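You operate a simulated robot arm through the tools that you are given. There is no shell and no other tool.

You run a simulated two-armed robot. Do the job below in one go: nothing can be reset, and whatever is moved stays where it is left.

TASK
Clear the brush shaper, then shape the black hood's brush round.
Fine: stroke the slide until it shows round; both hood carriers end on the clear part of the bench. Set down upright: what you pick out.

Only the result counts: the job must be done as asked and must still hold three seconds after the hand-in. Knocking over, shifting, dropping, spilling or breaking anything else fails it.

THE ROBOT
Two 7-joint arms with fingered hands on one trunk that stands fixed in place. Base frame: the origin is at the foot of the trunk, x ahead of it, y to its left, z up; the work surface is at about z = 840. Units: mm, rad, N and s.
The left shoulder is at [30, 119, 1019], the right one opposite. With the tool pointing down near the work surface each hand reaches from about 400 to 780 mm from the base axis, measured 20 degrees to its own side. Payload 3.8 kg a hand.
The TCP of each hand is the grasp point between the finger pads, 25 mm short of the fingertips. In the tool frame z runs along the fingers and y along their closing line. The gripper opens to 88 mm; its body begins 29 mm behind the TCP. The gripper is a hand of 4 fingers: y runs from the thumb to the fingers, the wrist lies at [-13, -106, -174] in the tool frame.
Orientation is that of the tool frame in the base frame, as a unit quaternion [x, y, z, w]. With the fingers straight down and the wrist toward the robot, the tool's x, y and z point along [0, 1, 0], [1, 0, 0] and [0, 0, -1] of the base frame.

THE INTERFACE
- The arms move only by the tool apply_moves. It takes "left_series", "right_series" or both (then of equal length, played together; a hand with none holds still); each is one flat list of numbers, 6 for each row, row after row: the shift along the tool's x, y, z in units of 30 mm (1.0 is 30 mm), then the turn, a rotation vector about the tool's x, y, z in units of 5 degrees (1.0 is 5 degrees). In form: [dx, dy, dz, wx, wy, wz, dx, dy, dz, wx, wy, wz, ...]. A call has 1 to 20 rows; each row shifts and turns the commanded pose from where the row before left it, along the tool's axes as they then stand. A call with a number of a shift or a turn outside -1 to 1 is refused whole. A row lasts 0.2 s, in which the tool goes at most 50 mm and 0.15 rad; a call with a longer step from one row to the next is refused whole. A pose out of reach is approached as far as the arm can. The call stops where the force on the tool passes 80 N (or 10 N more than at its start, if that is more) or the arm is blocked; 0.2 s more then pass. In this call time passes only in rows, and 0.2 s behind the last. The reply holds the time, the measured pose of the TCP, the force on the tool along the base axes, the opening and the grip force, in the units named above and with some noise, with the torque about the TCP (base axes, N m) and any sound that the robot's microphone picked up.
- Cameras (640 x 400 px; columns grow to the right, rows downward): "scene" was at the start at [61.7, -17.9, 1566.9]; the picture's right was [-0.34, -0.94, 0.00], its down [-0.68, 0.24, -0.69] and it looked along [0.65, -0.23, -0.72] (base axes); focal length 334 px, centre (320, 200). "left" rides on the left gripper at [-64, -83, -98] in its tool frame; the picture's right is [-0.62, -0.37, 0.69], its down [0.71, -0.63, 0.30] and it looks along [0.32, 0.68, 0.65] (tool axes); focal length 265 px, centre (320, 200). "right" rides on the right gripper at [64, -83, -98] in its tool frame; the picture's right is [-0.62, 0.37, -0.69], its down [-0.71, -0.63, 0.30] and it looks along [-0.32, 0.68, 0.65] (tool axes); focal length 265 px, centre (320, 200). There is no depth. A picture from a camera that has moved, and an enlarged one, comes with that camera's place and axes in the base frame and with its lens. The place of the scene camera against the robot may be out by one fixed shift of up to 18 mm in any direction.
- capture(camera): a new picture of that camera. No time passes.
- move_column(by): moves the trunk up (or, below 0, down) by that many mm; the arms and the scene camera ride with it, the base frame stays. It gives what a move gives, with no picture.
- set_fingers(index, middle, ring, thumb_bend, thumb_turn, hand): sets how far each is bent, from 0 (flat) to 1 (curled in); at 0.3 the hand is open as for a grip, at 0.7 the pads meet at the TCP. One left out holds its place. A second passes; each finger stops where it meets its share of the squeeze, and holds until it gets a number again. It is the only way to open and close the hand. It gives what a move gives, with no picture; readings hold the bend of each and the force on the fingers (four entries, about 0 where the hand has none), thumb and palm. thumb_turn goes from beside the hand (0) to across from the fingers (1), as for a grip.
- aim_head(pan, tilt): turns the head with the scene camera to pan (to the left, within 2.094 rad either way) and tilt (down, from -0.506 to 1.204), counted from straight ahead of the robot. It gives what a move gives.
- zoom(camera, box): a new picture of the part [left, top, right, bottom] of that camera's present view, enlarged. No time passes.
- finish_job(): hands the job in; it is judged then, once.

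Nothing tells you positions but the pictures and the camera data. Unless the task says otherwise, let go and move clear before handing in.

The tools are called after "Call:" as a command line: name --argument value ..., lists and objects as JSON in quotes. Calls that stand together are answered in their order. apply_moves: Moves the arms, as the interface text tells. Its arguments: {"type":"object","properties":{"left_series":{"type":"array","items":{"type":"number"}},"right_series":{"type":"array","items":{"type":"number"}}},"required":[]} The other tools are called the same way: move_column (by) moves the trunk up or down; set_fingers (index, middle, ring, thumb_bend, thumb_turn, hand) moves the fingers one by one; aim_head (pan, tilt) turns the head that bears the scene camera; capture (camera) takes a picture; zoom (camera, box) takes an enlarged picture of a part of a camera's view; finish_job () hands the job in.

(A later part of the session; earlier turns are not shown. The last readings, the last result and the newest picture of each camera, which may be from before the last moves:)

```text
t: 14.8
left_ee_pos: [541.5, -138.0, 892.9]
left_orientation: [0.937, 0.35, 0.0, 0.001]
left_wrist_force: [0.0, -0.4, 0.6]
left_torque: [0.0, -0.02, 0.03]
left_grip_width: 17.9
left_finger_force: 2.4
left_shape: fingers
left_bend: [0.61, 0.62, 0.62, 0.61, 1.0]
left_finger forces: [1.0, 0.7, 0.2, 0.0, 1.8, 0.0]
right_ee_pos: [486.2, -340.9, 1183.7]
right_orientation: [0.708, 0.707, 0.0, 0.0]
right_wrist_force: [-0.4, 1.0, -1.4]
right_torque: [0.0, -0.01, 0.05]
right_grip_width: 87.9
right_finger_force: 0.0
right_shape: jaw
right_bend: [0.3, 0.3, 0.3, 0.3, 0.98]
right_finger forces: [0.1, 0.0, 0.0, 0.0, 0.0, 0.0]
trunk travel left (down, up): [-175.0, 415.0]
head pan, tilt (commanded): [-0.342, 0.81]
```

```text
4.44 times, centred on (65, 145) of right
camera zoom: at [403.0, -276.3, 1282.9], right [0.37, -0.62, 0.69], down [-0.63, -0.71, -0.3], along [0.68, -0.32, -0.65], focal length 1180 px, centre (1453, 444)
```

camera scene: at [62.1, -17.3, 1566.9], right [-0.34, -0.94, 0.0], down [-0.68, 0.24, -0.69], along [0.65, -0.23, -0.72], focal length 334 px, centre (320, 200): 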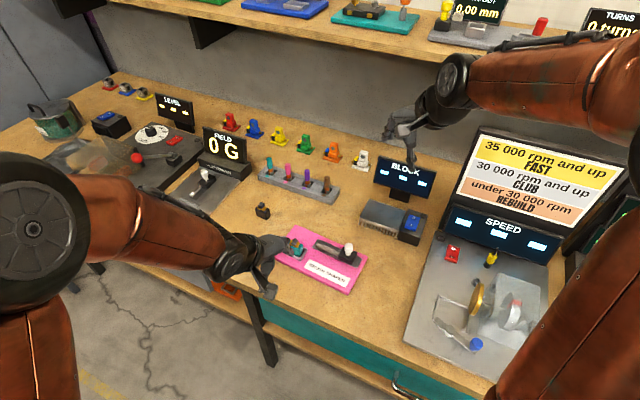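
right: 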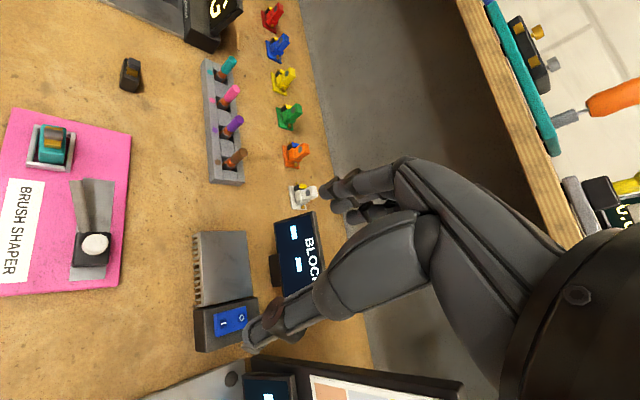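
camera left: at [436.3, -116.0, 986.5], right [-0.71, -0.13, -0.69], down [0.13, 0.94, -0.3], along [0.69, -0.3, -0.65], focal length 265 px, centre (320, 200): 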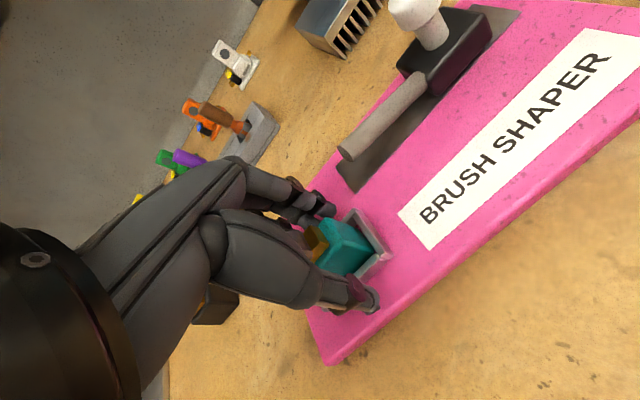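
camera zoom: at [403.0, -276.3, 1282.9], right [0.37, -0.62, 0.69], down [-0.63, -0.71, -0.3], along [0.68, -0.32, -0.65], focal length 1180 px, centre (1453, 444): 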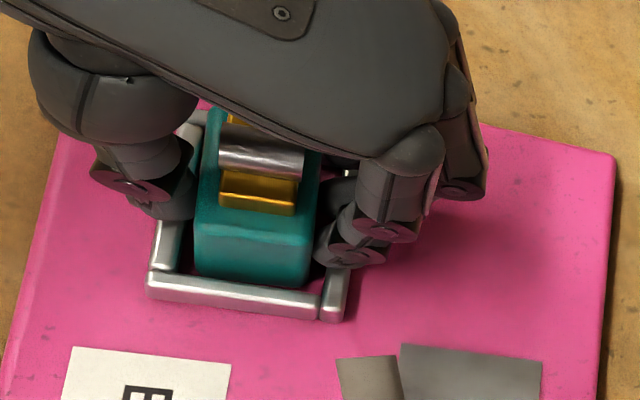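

The hood is held lightly between fingers and thumb. I firm up the grip and lift a few millimetres.

Call:
set_fingers --hand "left" --index 0.7 --middle 0.7 --ring 0.7 --thumb_bend 0.7

Call:
apply_moves --left_series '[0, 0, -0.2, 0, 0, 0, 0, 0, -0.2, 0, 0, 0]'

Call:
zoom --camera "left" --box '[280, 170, 400, 330]'

Call:
zoom --camera "right" --box '[20, 100, 110, 190]'

```text
t: 15.8
left_ee_pos: [541.4, -138.0, 894.8]
left_orientation: [0.937, 0.35, -0.001, 0.0]
left_wrist_force: [2.6, -2.4, 1.6]
left_torque: [-0.06, -0.06, -0.03]
left_grip_width: 16.3
left_finger_force: 9.1
left_shape: fingers
left_bend: [0.64, 0.66, 0.66, 0.61, 1.0]
left_finger forces: [3.9, 4.0, 2.9, 0.0, 7.1, 0.1]
right_ee_pos: [485.3, -342.3, 1184.2]
right_orientation: [0.707, 0.707, -0.001, 0.0]
right_wrist_force: [0.1, -0.7, -0.4]
right_torque: [0.03, -0.02, 0.01]
right_grip_width: 87.5
right_finger_force: 0.0
right_shape: jaw
right_bend: [0.3, 0.3, 0.3, 0.3, 0.98]
right_finger forces: [0.1, 0.0, 0.1, 0.0, 0.1, 0.0]
trunk travel left (down, up): [-175.0, 415.0]
head pan, tilt (commanded): [-0.342, 0.81]
```

```text
t: 16.4
left_ee_pos: [540.5, -136.8, 904.4]
left_orientation: [0.937, 0.35, -0.001, -0.001]
left_wrist_force: [0.0, -0.5, -0.5]
left_torque: [0.04, -0.01, 0.03]
left_grip_width: 16.6
left_finger_force: 8.0
left_shape: fingers
left_bend: [0.64, 0.66, 0.68, 0.61, 1.0]
left_finger forces: [3.5, 2.9, 1.4, 0.1, 8.0, 0.0]
right_ee_pos: [485.6, -341.5, 1184.5]
right_orientation: [0.708, 0.707, 0.0, 0.0]
right_wrist_force: [0.5, -0.5, 0.0]
right_torque: [0.02, 0.0, 0.0]
right_grip_width: 87.7
right_finger_force: 0.1
right_shape: jaw
right_bend: [0.3, 0.3, 0.3, 0.3, 0.98]
right_finger forces: [0.0, 0.1, 0.0, 0.0, 0.1, 0.0]
trunk travel left (down, up): [-175.0, 415.0]
head pan, tilt (commanded): [-0.342, 0.81]
```

```text
2.50 times, centred on (340, 250) of left
camera zoom: at [436.1, -115.5, 1003.5], right [-0.71, -0.13, -0.69], down [0.12, 0.94, -0.3], along [0.69, -0.3, -0.66], focal length 664 px, centre (270, 75)
```

zoom: 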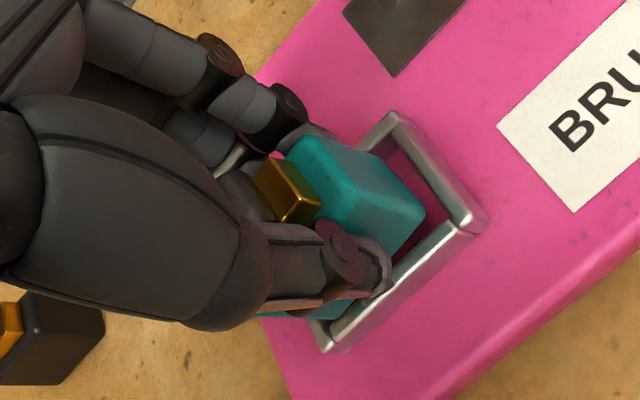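

```text
4.44 times, centred on (65, 145) of right
camera zoom: at [402.9, -276.1, 1283.0], right [0.37, -0.62, 0.69], down [-0.63, -0.71, -0.3], along [0.68, -0.32, -0.65], focal length 1180 px, centre (1453, 444)
```

zoom: 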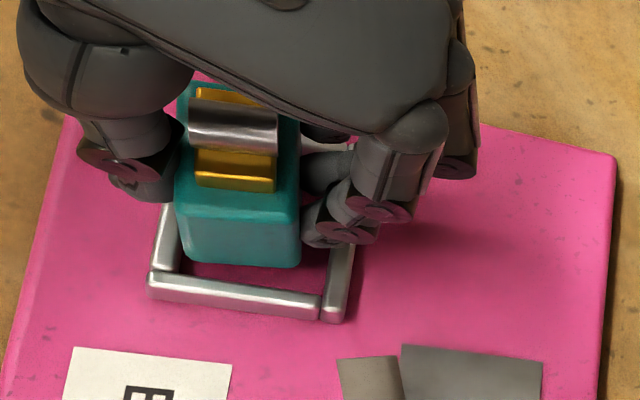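

The teal hood is out of the nest's floor and hangs upright. I lift it well clear.

Call:
apply_moves --left_series '[0, 0, -0.35, 0, 0, 0, 0, 0, -0.35, 0, 0, 0, 0, 0, -0.35, 0, 0, 0, 0, 0, -0.35, 0, 0, 0]'

Call:
zoom --camera "right" --box '[0, 60, 120, 200]'

Call:
zoom --camera "left" --box '[280, 170, 400, 330]'

```text
t: 17.4
left_ee_pos: [540.1, -136.3, 948.1]
left_orientation: [0.937, 0.35, 0.001, 0.0]
left_wrist_force: [0.3, 0.2, 0.5]
left_torque: [0.01, 0.03, 0.02]
left_grip_width: 16.1
left_finger_force: 7.5
left_shape: fingers
left_bend: [0.64, 0.66, 0.68, 0.61, 1.0]
left_finger forces: [3.5, 2.9, 1.4, 0.1, 8.0, 0.0]
right_ee_pos: [485.1, -341.4, 1183.8]
right_orientation: [0.707, 0.707, 0.0, 0.0]
right_wrist_force: [-0.8, 1.1, -0.1]
right_torque: [-0.01, -0.02, -0.01]
right_grip_width: 87.7
right_finger_force: 0.0
right_shape: jaw
right_bend: [0.3, 0.3, 0.3, 0.3, 0.98]
right_finger forces: [0.0, 0.0, 0.0, 0.0, 0.1, 0.1]
trunk travel left (down, up): [-175.0, 415.0]
head pan, tilt (commanded): [-0.342, 0.81]
```

```text
2.86 times, centred on (60, 130) of right
camera zoom: at [402.9, -276.3, 1283.0], right [0.37, -0.62, 0.69], down [-0.63, -0.71, -0.3], along [0.68, -0.32, -0.65], focal length 758 px, centre (1063, 400)
```

zoom: 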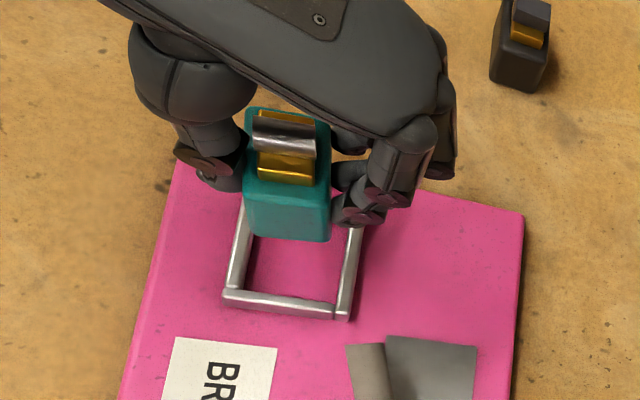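

```text
2.50 times, centred on (340, 250) of left
camera zoom: at [436.7, -116.2, 1045.9], right [-0.71, -0.13, -0.69], down [0.13, 0.94, -0.3], along [0.69, -0.3, -0.65], focal length 664 px, centre (270, 75)
```

zoom: 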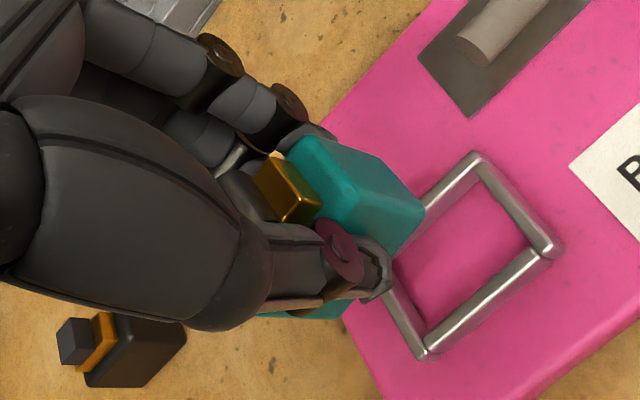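

The teal hood hangs level and the empty nest is in plain view, centred near (543, -133). I carry it to the clear bench around (610, 0).

Call:
apply_moves --left_series '[0.57, -0.24, 0, 0, 0, 0, 0.57, -0.24, 0, 0, 0, 0, 0.57, -0.24, 0, 0, 0, 0, 0.57, -0.24, 0, 0, 0, 0, 0.57, -0.24, 0, 0, 0, 0, 0.57, -0.24, 0, 0, 0, 0, 0.57, -0.24, 0, 0, 0, 0, 0.57, -0.24, 0, 0, 0, 0, 0, 0, 0.4, 0, 0, 0, 0, 0, 0.4, 0, 0, 0, 0, 0, 0.4, 0, 0, 0, 0, 0, 0.4, 0, 0, 0]'

Call:
capture --camera "left"

Call:
zoom --camera "right" --box '[40, 0, 200, 120]'

Call:
zoom --camera "scene" --box '[180, 180, 320, 290]'

```text
t: 20.0
left_ee_pos: [607.4, -2.6, 899.9]
left_orientation: [0.937, 0.35, 0.0, 0.001]
left_wrist_force: [-0.4, 1.0, -0.2]
left_torque: [0.04, -0.02, 0.02]
left_grip_width: 16.4
left_finger_force: 7.4
left_shape: fingers
left_bend: [0.64, 0.66, 0.68, 0.61, 1.0]
left_finger forces: [3.6, 3.0, 1.3, 0.0, 7.9, 0.0]
right_ee_pos: [486.5, -340.9, 1184.2]
right_orientation: [0.707, 0.707, 0.0, 0.0]
right_wrist_force: [-0.4, 0.2, 0.3]
right_torque: [0.0, 0.0, -0.02]
right_grip_width: 87.5
right_finger_force: 0.1
right_shape: jaw
right_bend: [0.3, 0.3, 0.3, 0.3, 0.98]
right_finger forces: [0.0, 0.0, 0.0, 0.0, 0.0, 0.1]
trunk travel left (down, up): [-175.0, 415.0]
head pan, tilt (commanded): [-0.342, 0.81]
```

```text
taken
camera left: at [502.7, 17.6, 997.6], right [-0.71, -0.13, -0.69], down [0.13, 0.94, -0.3], along [0.69, -0.3, -0.65], focal length 265 px, centre (320, 200)
```

left: 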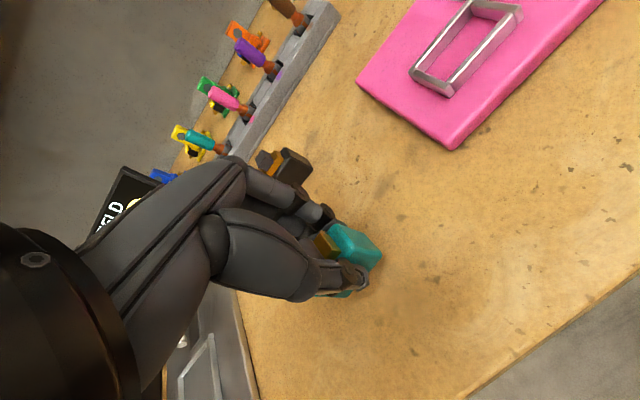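

```text
3.33 times, centred on (120, 60) of right
camera zoom: at [403.2, -276.1, 1282.9], right [0.37, -0.62, 0.69], down [-0.63, -0.71, -0.3], along [0.68, -0.32, -0.65], focal length 885 px, centre (987, 667)
```

zoom: 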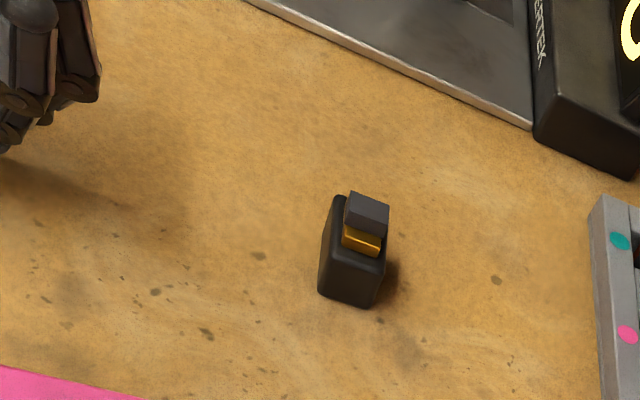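

```text
3.64 times, centred on (250, 235) of scene
camera zoom: at [61.9, -17.8, 1566.9], right [-0.34, -0.94, 0.0], down [-0.68, 0.24, -0.69], along [0.65, -0.23, -0.72], focal length 1214 px, centre (574, 73)
```

zoom: 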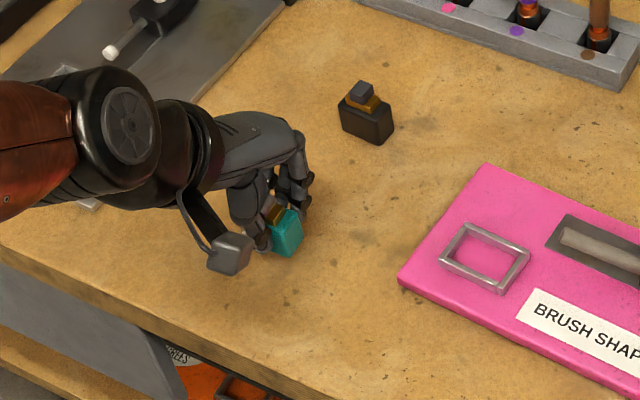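

The hood is over clear bench about 18 mm up. I zoom to check it hangs level.

Call:
zoom --camera "scene" --box '[225, 220, 265, 255]'

Call:
zoom --camera "left" --box '[290, 190, 400, 310]'

```text
11.43 times, centred on (245, 238) of scene
camera zoom: at [61.9, -17.8, 1566.9], right [-0.34, -0.94, 0.0], down [-0.68, 0.24, -0.69], along [0.65, -0.23, -0.72], focal length 3816 px, centre (1177, -229)
```

zoom: 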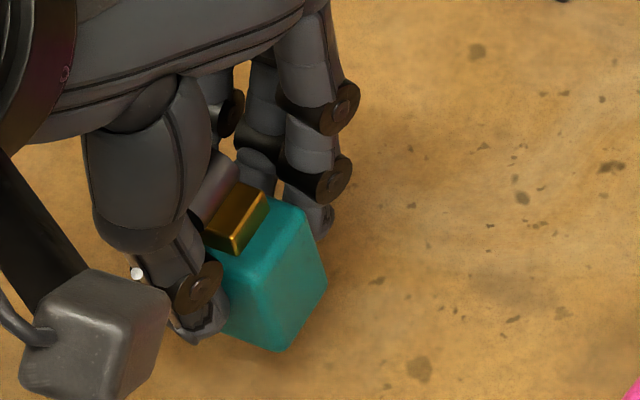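

```text
3.33 times, centred on (345, 250) of left
camera zoom: at [502.7, 17.6, 997.6], right [-0.71, -0.13, -0.69], down [0.13, 0.94, -0.3], along [0.69, -0.3, -0.65], focal length 885 px, centre (237, 33)
```

zoom: 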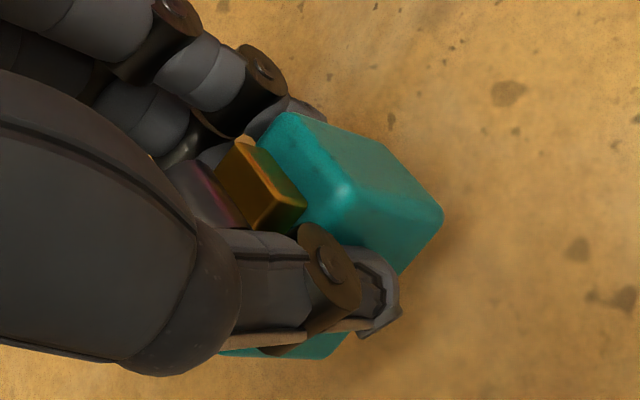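

It hangs upright. I lower it towards the bench in small steps until it touches.

Call:
apply_moves --left_series '[0, 0, 0.2, 0, 0, 0, 0, 0, 0.2, 0, 0, 0]'

Call:
apply_moves --left_series '[0, 0, 0.06, 0, 0, 0]'

Call:
zoom --camera "scene" --box '[225, 220, 265, 255]'

```text
t: 20.6
left_ee_pos: [607.1, -3.9, 887.0]
left_orientation: [0.937, 0.35, 0.0, 0.0]
left_wrist_force: [-0.1, 0.1, 0.6]
left_torque: [0.01, 0.0, -0.02]
left_grip_width: 16.4
left_finger_force: 7.9
left_shape: fingers
left_bend: [0.64, 0.66, 0.68, 0.61, 1.0]
left_finger forces: [3.6, 2.9, 1.4, 0.0, 7.9, 0.0]
right_ee_pos: [486.1, -340.8, 1184.0]
right_orientation: [0.707, 0.707, 0.0, 0.0]
right_wrist_force: [-0.1, 0.5, -0.3]
right_torque: [-0.01, -0.02, 0.01]
right_grip_width: 87.6
right_finger_force: 0.1
right_shape: jaw
right_bend: [0.3, 0.3, 0.3, 0.3, 0.98]
right_finger forces: [0.0, 0.0, 0.0, 0.1, 0.0, 0.0]
trunk travel left (down, up): [-175.0, 415.0]
head pan, tilt (commanded): [-0.342, 0.81]
```

```text
t: 21.0
left_ee_pos: [606.1, -2.7, 885.5]
left_orientation: [0.937, 0.351, -0.001, -0.001]
left_wrist_force: [-0.9, 0.6, -0.7]
left_torque: [0.01, -0.04, 0.02]
left_grip_width: 16.5
left_finger_force: 8.1
left_shape: fingers
left_bend: [0.64, 0.66, 0.68, 0.61, 1.0]
left_finger forces: [3.6, 2.8, 1.4, 0.0, 7.9, 0.0]
right_ee_pos: [486.3, -340.8, 1184.2]
right_orientation: [0.707, 0.707, 0.0, 0.0]
right_wrist_force: [0.6, 0.2, -0.3]
right_torque: [0.02, 0.01, 0.0]
right_grip_width: 87.4
right_finger_force: 0.1
right_shape: jaw
right_bend: [0.3, 0.3, 0.3, 0.3, 0.98]
right_finger forces: [0.1, 0.1, 0.0, 0.0, 0.0, 0.1]
trunk travel left (down, up): [-175.0, 415.0]
head pan, tilt (commanded): [-0.342, 0.81]
```

```text
11.43 times, centred on (245, 238) of scene
camera zoom: at [61.8, -17.9, 1566.9], right [-0.34, -0.94, 0.0], down [-0.68, 0.24, -0.69], along [0.65, -0.23, -0.72], focal length 3816 px, centre (1177, -229)
```

zoom: 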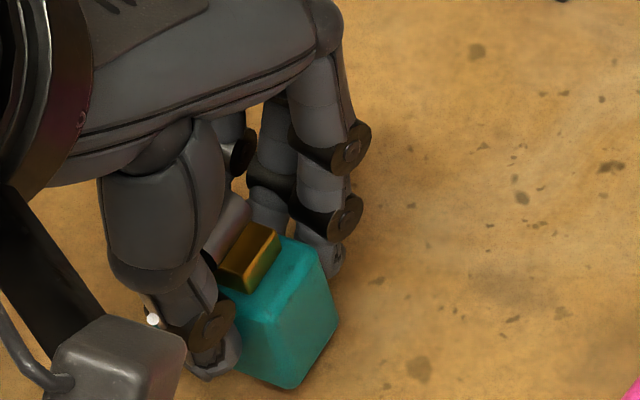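

Not quite down yet; I continue in millimetre steps.

Call:
apply_moves --left_series '[0, 0, 0.035, 0, 0, 0, 0, 0, 0.035, 0, 0, 0]'

Call:
apply_moves --left_series '[0, 0, 0.035, 0, 0, 0]'

Call:
zoom --camera "left" --box '[290, 190, 400, 310]'

```text
t: 21.6
left_ee_pos: [604.9, -3.5, 884.3]
left_orientation: [0.937, 0.35, -0.001, 0.0]
left_wrist_force: [-0.5, 0.9, 1.4]
left_torque: [-0.02, 0.0, 0.03]
left_grip_width: 16.2
left_finger_force: 8.3
left_shape: fingers
left_bend: [0.64, 0.66, 0.68, 0.61, 1.0]
left_finger forces: [3.6, 2.9, 1.3, 0.0, 7.9, 0.0]
right_ee_pos: [486.5, -341.3, 1184.0]
right_orientation: [0.707, 0.707, 0.0, 0.0]
right_wrist_force: [0.2, 0.7, -0.9]
right_torque: [0.0, 0.0, -0.02]
right_grip_width: 88.0
right_finger_force: 0.0
right_shape: jaw
right_bend: [0.3, 0.3, 0.3, 0.3, 0.98]
right_finger forces: [0.0, 0.1, 0.1, 0.0, 0.0, 0.0]
trunk travel left (down, up): [-175.0, 415.0]
head pan, tilt (commanded): [-0.342, 0.81]
```

```text
t: 22.0
left_ee_pos: [606.9, -3.4, 882.7]
left_orientation: [0.937, 0.35, 0.0, -0.001]
left_wrist_force: [-0.7, 0.3, 0.0]
left_torque: [-0.01, -0.02, -0.01]
left_grip_width: 16.1
left_finger_force: 7.4
left_shape: fingers
left_bend: [0.64, 0.66, 0.68, 0.61, 1.0]
left_finger forces: [3.6, 2.9, 1.5, 0.0, 7.9, 0.0]
right_ee_pos: [486.8, -341.8, 1183.9]
right_orientation: [0.707, 0.707, 0.0, 0.0]
right_wrist_force: [0.6, 0.2, -0.3]
right_torque: [0.02, 0.01, 0.02]
right_grip_width: 87.7
right_finger_force: 0.0
right_shape: jaw
right_bend: [0.3, 0.3, 0.3, 0.3, 0.98]
right_finger forces: [0.1, 0.0, 0.0, 0.0, 0.0, 0.1]
trunk travel left (down, up): [-175.0, 415.0]
head pan, tilt (commanded): [-0.342, 0.81]
```

```text
3.33 times, centred on (345, 250) of left
camera zoom: at [502.5, 17.5, 980.5], right [-0.71, -0.13, -0.69], down [0.13, 0.94, -0.3], along [0.69, -0.3, -0.65], focal length 885 px, centre (237, 33)
```

zoom: 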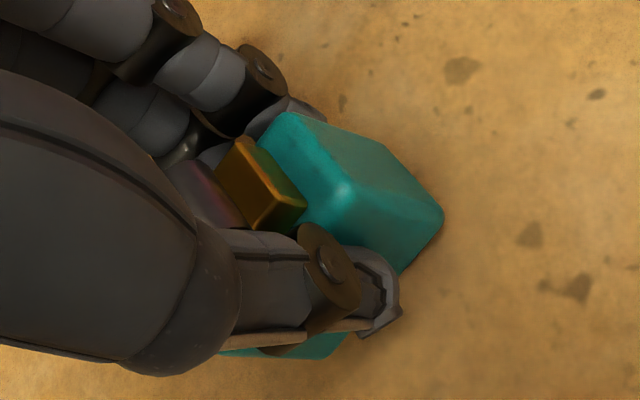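

Still no contact force. I go on down in fine steps.

Call:
apply_moves --left_series '[0, 0, 0.03, 0, 0, 0]'

Call:
apply_moves --left_series '[0, 0, 0.03, 0, 0, 0]'

Call:
apply_moves --left_series '[0, 0, 0.03, 0, 0, 0]'

```text
t: 22.4
left_ee_pos: [606.7, -2.0, 882.4]
left_orientation: [0.937, 0.35, 0.0, 0.0]
left_wrist_force: [-0.1, 0.0, 0.4]
left_torque: [-0.02, 0.02, 0.01]
left_grip_width: 16.4
left_finger_force: 7.9
left_shape: fingers
left_bend: [0.64, 0.66, 0.68, 0.61, 1.0]
left_finger forces: [3.5, 2.9, 1.3, 0.1, 7.9, 0.0]
right_ee_pos: [485.8, -341.2, 1184.2]
right_orientation: [0.707, 0.708, 0.0, 0.0]
right_wrist_force: [-0.6, 0.5, 0.0]
right_torque: [0.02, 0.01, -0.04]
right_grip_width: 87.7
right_finger_force: 0.1
right_shape: jaw
right_bend: [0.3, 0.3, 0.3, 0.3, 0.98]
right_finger forces: [0.0, 0.0, 0.0, 0.0, 0.0, 0.0]
trunk travel left (down, up): [-175.0, 415.0]
head pan, tilt (commanded): [-0.342, 0.81]
```

```text
t: 22.8
left_ee_pos: [607.0, -4.6, 879.9]
left_orientation: [0.937, 0.35, 0.001, 0.001]
left_wrist_force: [0.2, 0.6, -0.4]
left_torque: [-0.01, 0.0, 0.01]
left_grip_width: 16.3
left_finger_force: 7.6
left_shape: fingers
left_bend: [0.64, 0.66, 0.68, 0.61, 1.0]
left_finger forces: [3.6, 2.9, 1.4, 0.1, 8.0, 0.1]
right_ee_pos: [486.2, -341.0, 1184.2]
right_orientation: [0.707, 0.707, 0.0, 0.001]
right_wrist_force: [0.8, -0.7, -1.2]
right_torque: [0.03, 0.01, 0.0]
right_grip_width: 87.7
right_finger_force: 0.1
right_shape: jaw
right_bend: [0.3, 0.3, 0.3, 0.3, 0.98]
right_finger forces: [0.1, 0.0, 0.0, 0.1, 0.0, 0.1]
trunk travel left (down, up): [-175.0, 415.0]
head pan, tilt (commanded): [-0.342, 0.81]
```

```text
t: 23.2
left_ee_pos: [605.8, -3.7, 880.8]
left_orientation: [0.937, 0.35, 0.0, 0.0]
left_wrist_force: [-0.2, 0.1, -1.0]
left_torque: [-0.03, 0.0, 0.02]
left_grip_width: 16.2
left_finger_force: 8.2
left_shape: fingers
left_bend: [0.64, 0.66, 0.68, 0.61, 1.0]
left_finger forces: [3.8, 2.9, 1.4, 0.0, 7.8, 0.0]
right_ee_pos: [486.4, -339.9, 1183.6]
right_orientation: [0.707, 0.707, 0.0, 0.0]
right_wrist_force: [0.2, 0.4, -0.7]
right_torque: [0.0, -0.02, 0.03]
right_grip_width: 87.3
right_finger_force: 0.0
right_shape: jaw
right_bend: [0.3, 0.3, 0.3, 0.3, 0.98]
right_finger forces: [0.0, 0.0, 0.1, 0.0, 0.0, 0.0]
trunk travel left (down, up): [-175.0, 415.0]
head pan, tilt (commanded): [-0.342, 0.81]
```

No force yet at about 880. I look at the contact line.

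Call:
zoom --camera "scene" --box '[225, 230, 260, 260]'

Call:
zoom --camera "left" --box '[300, 200, 390, 290]'

Call:
apply_moves --left_series '[0, 0, 0.03, 0, 0, 0]'

```text
13.33 times, centred on (242, 245) of scene
camera zoom: at [61.8, -17.9, 1566.9], right [-0.34, -0.94, 0.0], down [-0.68, 0.24, -0.69], along [0.65, -0.23, -0.72], focal length 4452 px, centre (1353, -400)
```

zoom: 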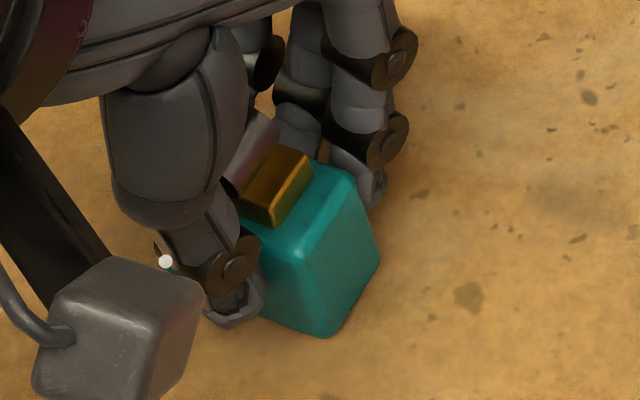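

```text
4.44 times, centred on (345, 245) of left
camera zoom: at [502.1, 17.3, 978.1], right [-0.71, -0.13, -0.69], down [0.13, 0.94, -0.3], along [0.69, -0.3, -0.65], focal length 1180 px, centre (209, 0)
```

zoom: 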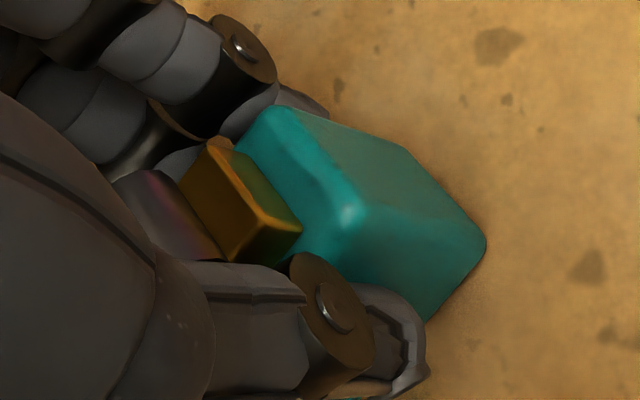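

```text
t: 23.6
left_ee_pos: [605.3, -3.4, 878.8]
left_orientation: [0.937, 0.35, 0.0, 0.0]
left_wrist_force: [0.2, 0.5, 1.3]
left_torque: [0.01, 0.02, -0.02]
left_grip_width: 16.4
left_finger_force: 7.6
left_shape: fingers
left_bend: [0.64, 0.66, 0.68, 0.61, 1.0]
left_finger forces: [3.7, 2.9, 1.4, 0.1, 7.9, 0.1]
right_ee_pos: [486.0, -341.0, 1184.1]
right_orientation: [0.707, 0.707, -0.001, 0.0]
right_wrist_force: [-0.2, 0.6, 0.4]
right_torque: [-0.03, 0.02, 0.0]
right_grip_width: 87.6
right_finger_force: 0.0
right_shape: jaw
right_bend: [0.3, 0.3, 0.3, 0.3, 0.98]
right_finger forces: [0.0, 0.0, 0.0, 0.0, 0.0, 0.0]
trunk travel left (down, up): [-175.0, 415.0]
head pan, tilt (commanded): [-0.342, 0.81]
```

Call:
apply_moves --left_series '[0, 0, 0.03, 0, 0, 0]'

Call:
apply_moves --left_series '[0, 0, 0.03, 0, 0, 0]'

Call:
apply_moves --left_series '[0, 0, 0.03, 0, 0, 0]'

```text
t: 24.0
left_ee_pos: [606.2, -3.4, 877.9]
left_orientation: [0.937, 0.35, 0.001, 0.001]
left_wrist_force: [0.7, 0.4, 4.4]
left_torque: [0.05, 0.02, 0.01]
left_grip_width: 16.0
left_finger_force: 8.1
left_shape: fingers
left_bend: [0.64, 0.66, 0.68, 0.61, 1.0]
left_finger forces: [3.8, 3.1, 1.7, 0.0, 8.0, 0.1]
right_ee_pos: [487.0, -340.6, 1184.2]
right_orientation: [0.707, 0.707, 0.0, 0.001]
right_wrist_force: [1.0, -0.4, -0.2]
right_torque: [0.02, 0.01, -0.01]
right_grip_width: 87.6
right_finger_force: 0.1
right_shape: jaw
right_bend: [0.3, 0.3, 0.3, 0.3, 0.98]
right_finger forces: [0.0, 0.1, 0.0, 0.1, 0.1, 0.0]
trunk travel left (down, up): [-175.0, 415.0]
head pan, tilt (commanded): [-0.342, 0.81]
```

```text
t: 24.4
left_ee_pos: [608.1, -4.1, 879.2]
left_orientation: [0.937, 0.35, 0.001, 0.001]
left_wrist_force: [1.2, -1.0, 7.6]
left_torque: [0.05, 0.04, -0.03]
left_grip_width: 16.0
left_finger_force: 9.0
left_shape: fingers
left_bend: [0.64, 0.66, 0.68, 0.61, 1.0]
left_finger forces: [4.3, 3.4, 2.0, 0.1, 8.4, 0.1]
right_ee_pos: [487.5, -340.1, 1184.1]
right_orientation: [0.707, 0.707, 0.001, 0.0]
right_wrist_force: [-0.3, 0.2, -0.2]
right_torque: [0.0, -0.01, -0.02]
right_grip_width: 87.6
right_finger_force: 0.0
right_shape: jaw
right_bend: [0.3, 0.3, 0.3, 0.3, 0.98]
right_finger forces: [0.0, 0.1, 0.0, 0.1, 0.1, 0.1]
trunk travel left (down, up): [-175.0, 415.0]
head pan, tilt (commanded): [-0.342, 0.81]
```

```text
t: 24.8
left_ee_pos: [606.4, -3.9, 876.9]
left_orientation: [0.937, 0.35, 0.001, 0.0]
left_wrist_force: [1.5, -1.8, 9.4]
left_torque: [0.0, 0.0, 0.02]
left_grip_width: 16.0
left_finger_force: 9.5
left_shape: fingers
left_bend: [0.64, 0.66, 0.68, 0.61, 1.0]
left_finger forces: [4.8, 3.9, 2.2, 0.0, 8.4, 0.0]
right_ee_pos: [485.8, -340.8, 1184.6]
right_orientation: [0.707, 0.707, 0.0, 0.001]
right_wrist_force: [-0.6, -0.4, -0.3]
right_torque: [-0.01, 0.0, 0.02]
right_grip_width: 87.6
right_finger_force: 0.1
right_shape: jaw
right_bend: [0.3, 0.3, 0.3, 0.3, 0.98]
right_finger forces: [0.0, 0.1, 0.0, 0.0, 0.2, 0.0]
trunk travel left (down, up): [-175.0, 415.0]
head pan, tilt (commanded): [-0.342, 0.81]
```

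The hood has touched down (9 N). I ease off a millimetre and open the fingers.

Call:
apply_moves --left_series '[0, 0, -0.04, 0, 0, 0]'

Call:
set_fingers --hand "left" --index 0.6 --middle 0.6 --ring 0.6 --thumb_bend 0.57

Call:
set_fingers --hand "left" --index 0.45 --middle 0.45 --ring 0.45 --thumb_bend 0.45

Call:
zoom --camera "left" --box '[280, 190, 410, 320]'

Call:
zoom --camera "scene" --box '[220, 220, 270, 260]'

```text
t: 25.2
left_ee_pos: [605.3, -3.8, 876.3]
left_orientation: [0.937, 0.35, 0.001, 0.0]
left_wrist_force: [3.7, -1.4, 8.3]
left_torque: [0.03, -0.05, -0.02]
left_grip_width: 15.9
left_finger_force: 9.6
left_shape: fingers
left_bend: [0.64, 0.66, 0.67, 0.61, 1.0]
left_finger forces: [5.1, 3.9, 2.2, 0.0, 8.0, 0.1]
right_ee_pos: [485.2, -340.5, 1184.9]
right_orientation: [0.707, 0.707, -0.001, 0.0]
right_wrist_force: [0.5, -0.4, 0.0]
right_torque: [0.02, 0.03, 0.0]
right_grip_width: 87.6
right_finger_force: 0.1
right_shape: jaw
right_bend: [0.3, 0.3, 0.3, 0.3, 0.98]
right_finger forces: [0.0, 0.0, 0.0, 0.0, 0.1, 0.0]
trunk travel left (down, up): [-175.0, 415.0]
head pan, tilt (commanded): [-0.342, 0.81]
```

```text
t: 26.2
left_ee_pos: [605.9, -3.5, 877.6]
left_orientation: [0.937, 0.35, 0.0, -0.001]
left_wrist_force: [0.6, 0.1, -0.1]
left_torque: [0.01, -0.03, 0.02]
left_grip_width: 23.5
left_finger_force: 0.0
left_shape: fingers
left_bend: [0.6, 0.6, 0.6, 0.56, 1.0]
left_finger forces: [0.1, 0.0, 0.0, 0.0, 0.1, 0.1]
right_ee_pos: [486.7, -341.2, 1183.6]
right_orientation: [0.707, 0.707, 0.001, 0.0]
right_wrist_force: [0.7, -1.1, 0.3]
right_torque: [0.01, -0.02, 0.01]
right_grip_width: 87.5
right_finger_force: 0.1
right_shape: jaw
right_bend: [0.3, 0.3, 0.3, 0.3, 0.98]
right_finger forces: [0.0, 0.1, 0.1, 0.0, 0.0, 0.1]
trunk travel left (down, up): [-175.0, 415.0]
head pan, tilt (commanded): [-0.342, 0.81]
```

```text
t: 27.2
left_ee_pos: [605.7, -4.4, 877.5]
left_orientation: [0.937, 0.35, 0.0, 0.0]
left_wrist_force: [0.0, 0.6, 0.2]
left_torque: [-0.01, 0.0, 0.02]
left_grip_width: 52.1
left_finger_force: 0.0
left_shape: fingers
left_bend: [0.45, 0.45, 0.45, 0.45, 0.99]
left_finger forces: [0.0, 0.0, 0.0, 0.1, 0.0, 0.1]
right_ee_pos: [486.3, -340.8, 1184.1]
right_orientation: [0.707, 0.707, 0.0, 0.0]
right_wrist_force: [-0.7, -0.2, 0.0]
right_torque: [0.02, 0.0, 0.01]
right_grip_width: 87.6
right_finger_force: 0.1
right_shape: jaw
right_bend: [0.3, 0.3, 0.3, 0.3, 0.98]
right_finger forces: [0.0, 0.0, 0.0, 0.1, 0.1, 0.0]
trunk travel left (down, up): [-175.0, 415.0]
head pan, tilt (commanded): [-0.342, 0.81]
```

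```text
3.08 times, centred on (345, 255) of left
camera zoom: at [502.1, 17.4, 975.4], right [-0.71, -0.13, -0.69], down [0.13, 0.94, -0.3], along [0.69, -0.3, -0.65], focal length 817 px, centre (243, 31)
```

zoom: 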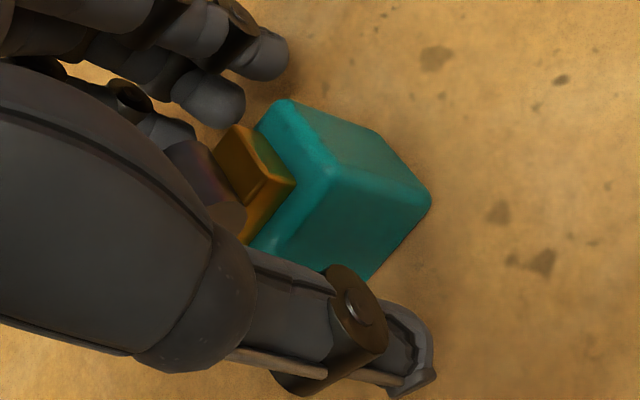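

```text
10.00 times, centred on (245, 240) of scene
camera zoom: at [61.7, -17.9, 1566.9], right [-0.34, -0.94, 0.0], down [-0.68, 0.24, -0.69], along [0.65, -0.23, -0.72], focal length 3339 px, centre (1070, -200)
```

zoom: 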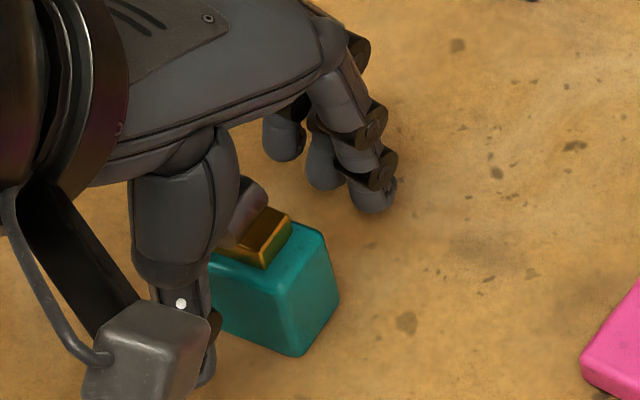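

The teal hood stands upright and free. I raise the hand straight up and look for the black one.

Call:
apply_moves --left_series '[0, 0, -0.3, 0, 0, 0, 0, 0, -0.6, 0, 0, 0, 0, 0, -0.6, 0, 0, 0, 0, 0, -0.6, 0, 0, 0, 0, 0, -0.6, 0, 0, 0]'

Call:
capture --camera "left"

Call:
zoom --camera "scene" --box '[220, 180, 300, 260]'

Call:
zoom --camera "right" --box '[110, 45, 160, 100]'

```text
t: 28.4
left_ee_pos: [606.3, -4.3, 960.3]
left_orientation: [0.937, 0.35, 0.0, 0.0]
left_wrist_force: [0.0, 0.1, -0.8]
left_torque: [-0.01, 0.01, 0.04]
left_grip_width: 52.1
left_finger_force: 0.0
left_shape: fingers
left_bend: [0.45, 0.45, 0.45, 0.45, 0.99]
left_finger forces: [0.1, 0.0, 0.0, 0.0, 0.1, 0.0]
right_ee_pos: [486.6, -341.2, 1185.4]
right_orientation: [0.708, 0.707, -0.001, 0.0]
right_wrist_force: [-0.8, 0.3, 0.1]
right_torque: [-0.01, 0.0, -0.02]
right_grip_width: 87.5
right_finger_force: 0.0
right_shape: jaw
right_bend: [0.3, 0.3, 0.3, 0.3, 0.98]
right_finger forces: [0.1, 0.0, 0.0, 0.0, 0.0, 0.0]
trunk travel left (down, up): [-175.0, 415.0]
head pan, tilt (commanded): [-0.342, 0.81]
```

```text
taken
camera left: at [501.6, 18.0, 1056.8], right [-0.71, -0.13, -0.69], down [0.13, 0.94, -0.3], along [0.69, -0.3, -0.65], focal length 265 px, centre (320, 200)
```

left: 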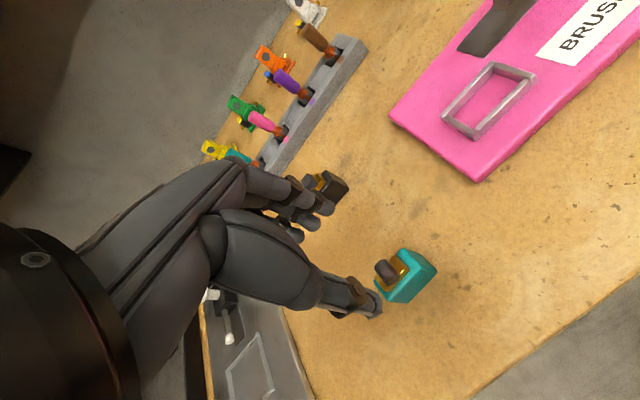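

```text
5.00 times, centred on (260, 220) of scene
camera zoom: at [61.4, -18.0, 1566.9], right [-0.34, -0.94, 0.0], down [-0.68, 0.24, -0.69], along [0.65, -0.23, -0.72], focal length 1669 px, centre (620, 100)
```

zoom: 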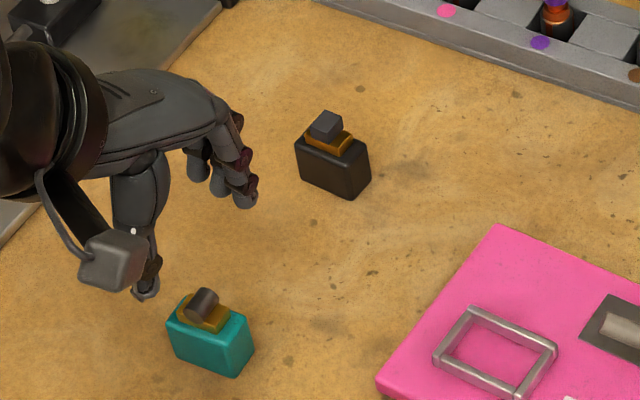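

```text
7.27 times, centred on (135, 72) of right
camera zoom: at [402.8, -276.3, 1283.0], right [0.37, -0.62, 0.69], down [-0.63, -0.71, -0.3], along [0.68, -0.32, -0.65], focal length 1930 px, centre (1666, 1127)
```

zoom: 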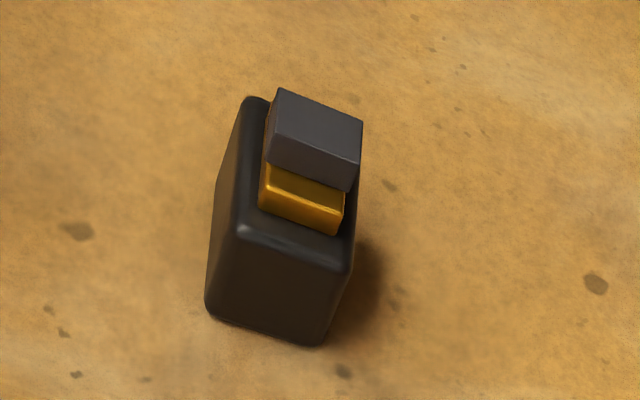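

The teal hood stands well on the bench; the black hood reads about (704, -84). I bring the left hand over it and check whether that is within reach.

Call:
apply_moves --left_series '[0.092, 0.694, 0.078, 0, 0, 0, 0.092, 0.694, 0.078, 0, 0, 0, 0.092, 0.694, 0.078, 0, 0, 0, 0.092, 0.694, 0.078, 0, 0, 0, 0.092, 0.694, 0.078, 0, 0, 0, 0.092, 0.694, 0.078, 0, 0, 0]'

Call:
capture --camera "left"

Call:
zoom --camera "scene" --box '[220, 170, 320, 260]'

Call:
zoom --camera "right" --box '[60, 20, 180, 120]'

```text
t: 29.8
left_ee_pos: [686.7, -77.6, 945.7]
left_orientation: [0.937, 0.349, -0.001, 0.0]
left_wrist_force: [-0.5, -0.5, 0.4]
left_torque: [0.0, 0.03, 0.02]
left_grip_width: 52.1
left_finger_force: 0.1
left_shape: fingers
left_bend: [0.45, 0.45, 0.45, 0.45, 0.99]
left_finger forces: [0.1, 0.0, 0.1, 0.1, 0.1, 0.1]
left hand out of reach, approached as far as the arm can: row 6
right_ee_pos: [486.4, -340.1, 1185.0]
right_orientation: [0.707, 0.707, 0.001, 0.0]
right_wrist_force: [0.6, 0.1, 0.3]
right_torque: [0.01, -0.05, -0.01]
right_grip_width: 87.7
right_finger_force: 0.0
right_shape: jaw
right_bend: [0.3, 0.3, 0.3, 0.3, 0.98]
right_finger forces: [0.1, 0.0, 0.1, 0.1, 0.0, 0.1]
trunk travel left (down, up): [-175.0, 415.0]
head pan, tilt (commanded): [-0.342, 0.81]
```

```text
taken
camera left: at [583.2, -56.9, 1043.3], right [-0.71, -0.13, -0.69], down [0.13, 0.94, -0.3], along [0.69, -0.3, -0.65], focal length 265 px, centre (320, 200)
```

left: 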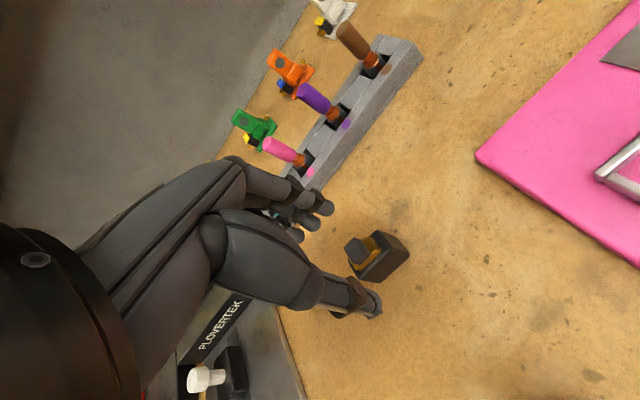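

```text
4.44 times, centred on (270, 215) of scene
camera zoom: at [61.5, -17.5, 1566.9], right [-0.34, -0.94, 0.0], down [-0.68, 0.24, -0.69], along [0.65, -0.23, -0.72], focal length 1484 px, centre (542, 133)
```

zoom: 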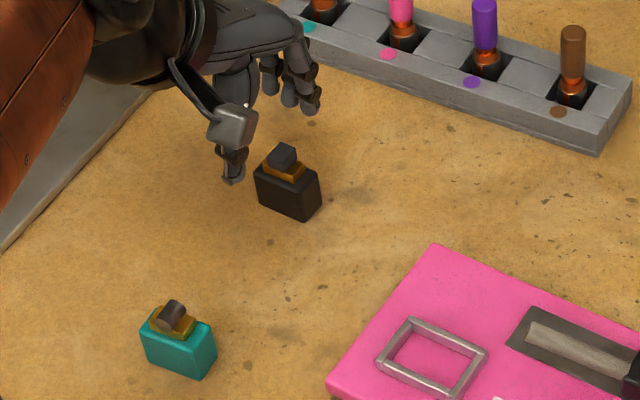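

```text
4.00 times, centred on (120, 70) of right
camera zoom: at [402.8, -275.9, 1283.1], right [0.37, -0.62, 0.69], down [-0.63, -0.71, -0.3], along [0.68, -0.32, -0.65], focal length 1062 px, centre (1120, 720)
```

zoom: 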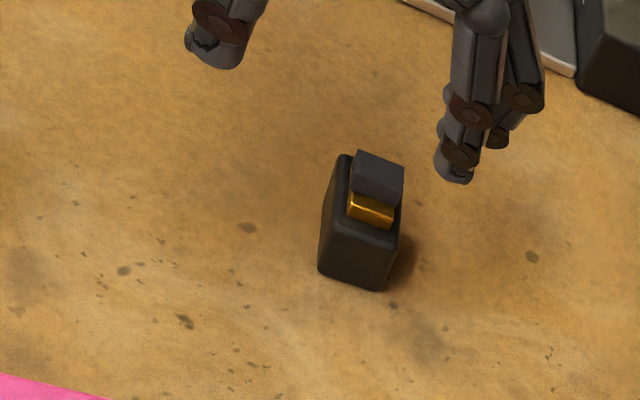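

That spot is about 17 mm beyond the left arm's reach with the hand upright. A small tilt of the hand (6°, wrist toward the robot) brings it in reach, so I apply that while still high.

Call:
apply_moves --left_series '[0, 0, 0, -0.6, 0, 0, 0, 0, 0, -0.6, 0, 0]'

Call:
capture --camera "left"

Call:
zoom --camera "scene" --box '[220, 170, 320, 260]'

Call:
zoom --camera "right" --box '[60, 20, 180, 120]'

```text
t: 30.4
left_ee_pos: [688.1, -77.0, 945.6]
left_orientation: [0.936, 0.349, 0.018, 0.049]
left_wrist_force: [-0.1, -0.4, 0.4]
left_torque: [0.03, 0.01, 0.01]
left_grip_width: 52.0
left_finger_force: 0.1
left_shape: fingers
left_bend: [0.45, 0.45, 0.45, 0.45, 0.99]
left_finger forces: [0.0, 0.0, 0.0, 0.0, 0.0, 0.1]
right_ee_pos: [487.9, -340.6, 1183.9]
right_orientation: [0.707, 0.707, -0.001, 0.0]
right_wrist_force: [0.3, 0.4, 0.1]
right_torque: [-0.01, 0.02, -0.02]
right_grip_width: 87.7
right_finger_force: 0.1
right_shape: jaw
right_bend: [0.3, 0.3, 0.3, 0.3, 0.98]
right_finger forces: [0.0, 0.0, 0.1, 0.1, 0.0, 0.1]
trunk travel left (down, up): [-175.0, 415.0]
head pan, tilt (commanded): [-0.342, 0.81]
```

```text
taken
camera left: at [577.2, -48.9, 1034.2], right [-0.66, -0.19, -0.73], down [0.15, 0.92, -0.37], along [0.74, -0.35, -0.58], focal length 265 px, centre (320, 200)
```

left: 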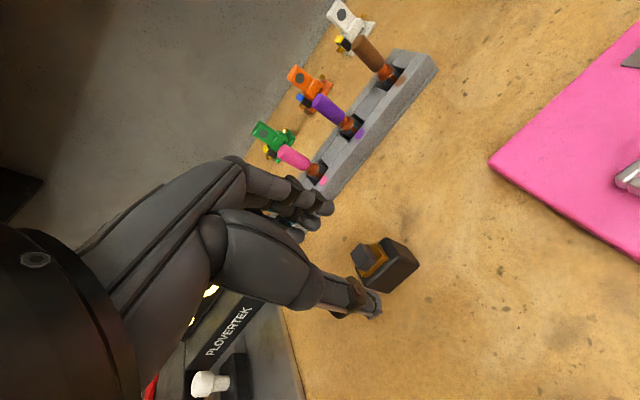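

```text
4.44 times, centred on (270, 215) of scene
camera zoom: at [61.8, -17.9, 1566.9], right [-0.34, -0.94, 0.0], down [-0.68, 0.24, -0.69], along [0.65, -0.23, -0.72], focal length 1484 px, centre (542, 133)
```

zoom: 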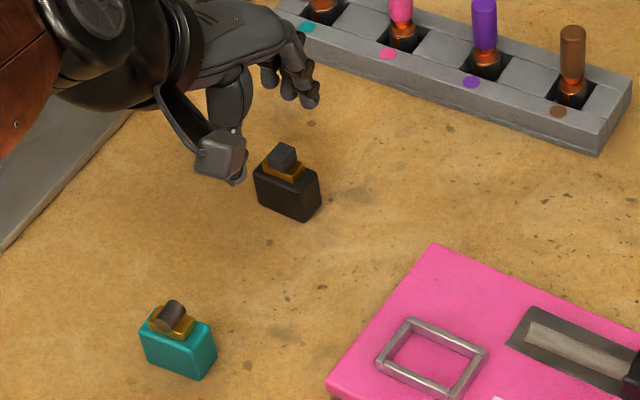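

```text
4.00 times, centred on (120, 70) of right
camera zoom: at [403.0, -276.2, 1282.9], right [0.37, -0.62, 0.69], down [-0.63, -0.71, -0.3], along [0.68, -0.32, -0.65], focal length 1062 px, centre (1120, 720)
```

zoom: 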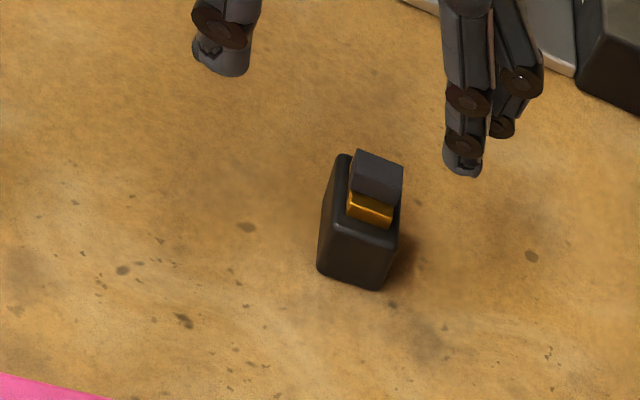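

The tilt works. I zoom on the black hood from the left camera to centre the hand before going further.

Call:
zoom --camera "left" --box '[340, 220, 430, 310]'

```text
4.44 times, centred on (385, 265) of left
camera zoom: at [577.2, -48.9, 1034.2], right [-0.66, -0.19, -0.73], down [0.15, 0.92, -0.37], along [0.74, -0.35, -0.58], focal length 1180 px, centre (31, -89)
```

zoom: 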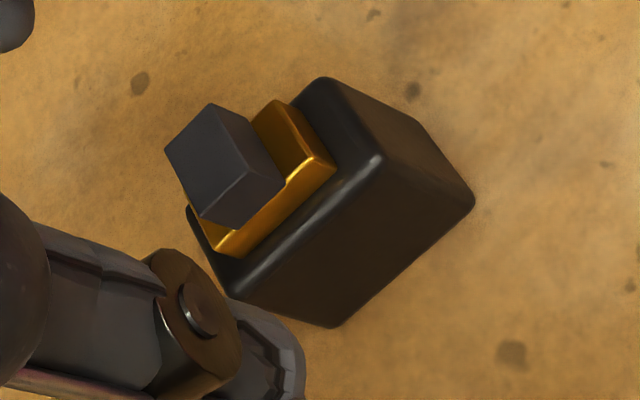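

Black's centre reads (704, -84.7), yaw matching the hand. I shift the last millimetres and check reach.

Call:
apply_moves --left_series '[0.083, 0.507, 0.053, 0, 0, 0]'

Call:
apply_moves --left_series '[0, -0.046, 0.441, 0, 0, 0, 0, -0.046, 0.441, 0, 0, 0, 0, -0.046, 0.441, 0, 0, 0]'

Call:
capture --camera "left"

Call:
zoom --camera "right" --box '[80, 20, 180, 110]'

Call:
zoom --camera "scene" --box '[240, 180, 300, 230]'

```text
t: 30.8
left_ee_pos: [700.9, -87.4, 945.8]
left_orientation: [0.935, 0.349, 0.019, 0.05]
left_wrist_force: [0.4, -1.3, -0.9]
left_torque: [-0.01, -0.01, 0.01]
left_grip_width: 52.0
left_finger_force: 0.0
left_shape: fingers
left_bend: [0.45, 0.45, 0.45, 0.45, 0.99]
left_finger forces: [0.0, 0.0, 0.1, 0.0, 0.1, 0.1]
right_ee_pos: [486.3, -342.9, 1184.3]
right_orientation: [0.707, 0.707, 0.001, -0.001]
right_wrist_force: [0.1, 0.0, 0.4]
right_torque: [0.04, 0.02, -0.05]
right_grip_width: 87.5
right_finger_force: 0.0
right_shape: jaw
right_bend: [0.3, 0.3, 0.3, 0.3, 0.98]
right_finger forces: [0.0, 0.0, 0.1, 0.0, 0.0, 0.1]
trunk travel left (down, up): [-175.0, 415.0]
head pan, tilt (commanded): [-0.342, 0.81]
```

```text
t: 31.6
left_ee_pos: [696.3, -84.4, 904.0]
left_orientation: [0.935, 0.35, 0.019, 0.049]
left_wrist_force: [-0.7, 0.7, 0.1]
left_torque: [0.03, 0.0, 0.01]
left_grip_width: 51.8
left_finger_force: 0.0
left_shape: fingers
left_bend: [0.45, 0.45, 0.45, 0.45, 0.99]
left_finger forces: [0.0, 0.0, 0.0, 0.1, 0.0, 0.0]
left hand out of reach, approached as far as the arm can: row 3
right_ee_pos: [487.9, -340.5, 1184.4]
right_orientation: [0.706, 0.708, 0.0, 0.0]
right_wrist_force: [-0.4, 0.2, 0.4]
right_torque: [0.02, -0.02, 0.0]
right_grip_width: 87.6
right_finger_force: 0.0
right_shape: jaw
right_bend: [0.3, 0.3, 0.3, 0.3, 0.98]
right_finger forces: [0.1, 0.1, 0.1, 0.0, 0.1, 0.0]
trunk travel left (down, up): [-175.0, 415.0]
head pan, tilt (commanded): [-0.342, 0.81]
```

```text
taken
camera left: at [586.9, -56.7, 993.7], right [-0.66, -0.18, -0.73], down [0.15, 0.92, -0.37], along [0.74, -0.35, -0.58], focal length 265 px, centre (320, 200)
```

left: 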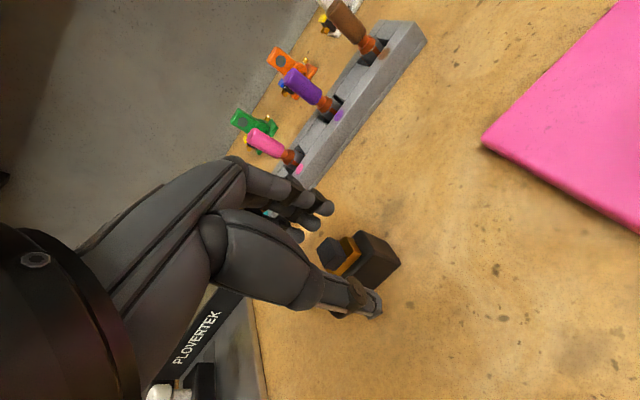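

```text
4.44 times, centred on (130, 65) of right
camera zoom: at [403.2, -276.3, 1282.8], right [0.37, -0.62, 0.69], down [-0.63, -0.71, -0.3], along [0.68, -0.32, -0.65], focal length 1180 px, centre (1164, 800)
```

zoom: 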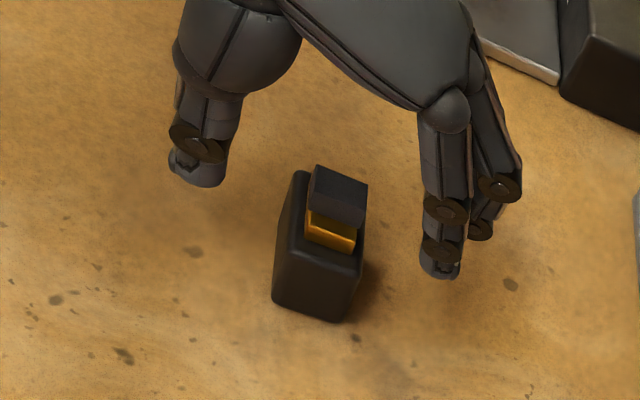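

```text
8.00 times, centred on (270, 205) of scene
camera zoom: at [62.0, -18.1, 1566.9], right [-0.34, -0.94, 0.0], down [-0.68, 0.24, -0.69], along [0.65, -0.23, -0.72], focal length 2671 px, centre (720, 160)
```

zoom: 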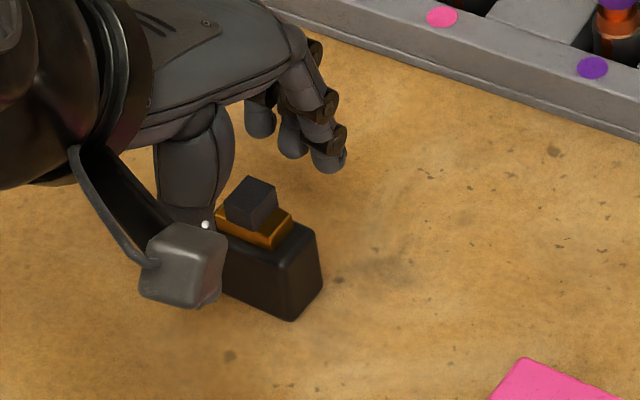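

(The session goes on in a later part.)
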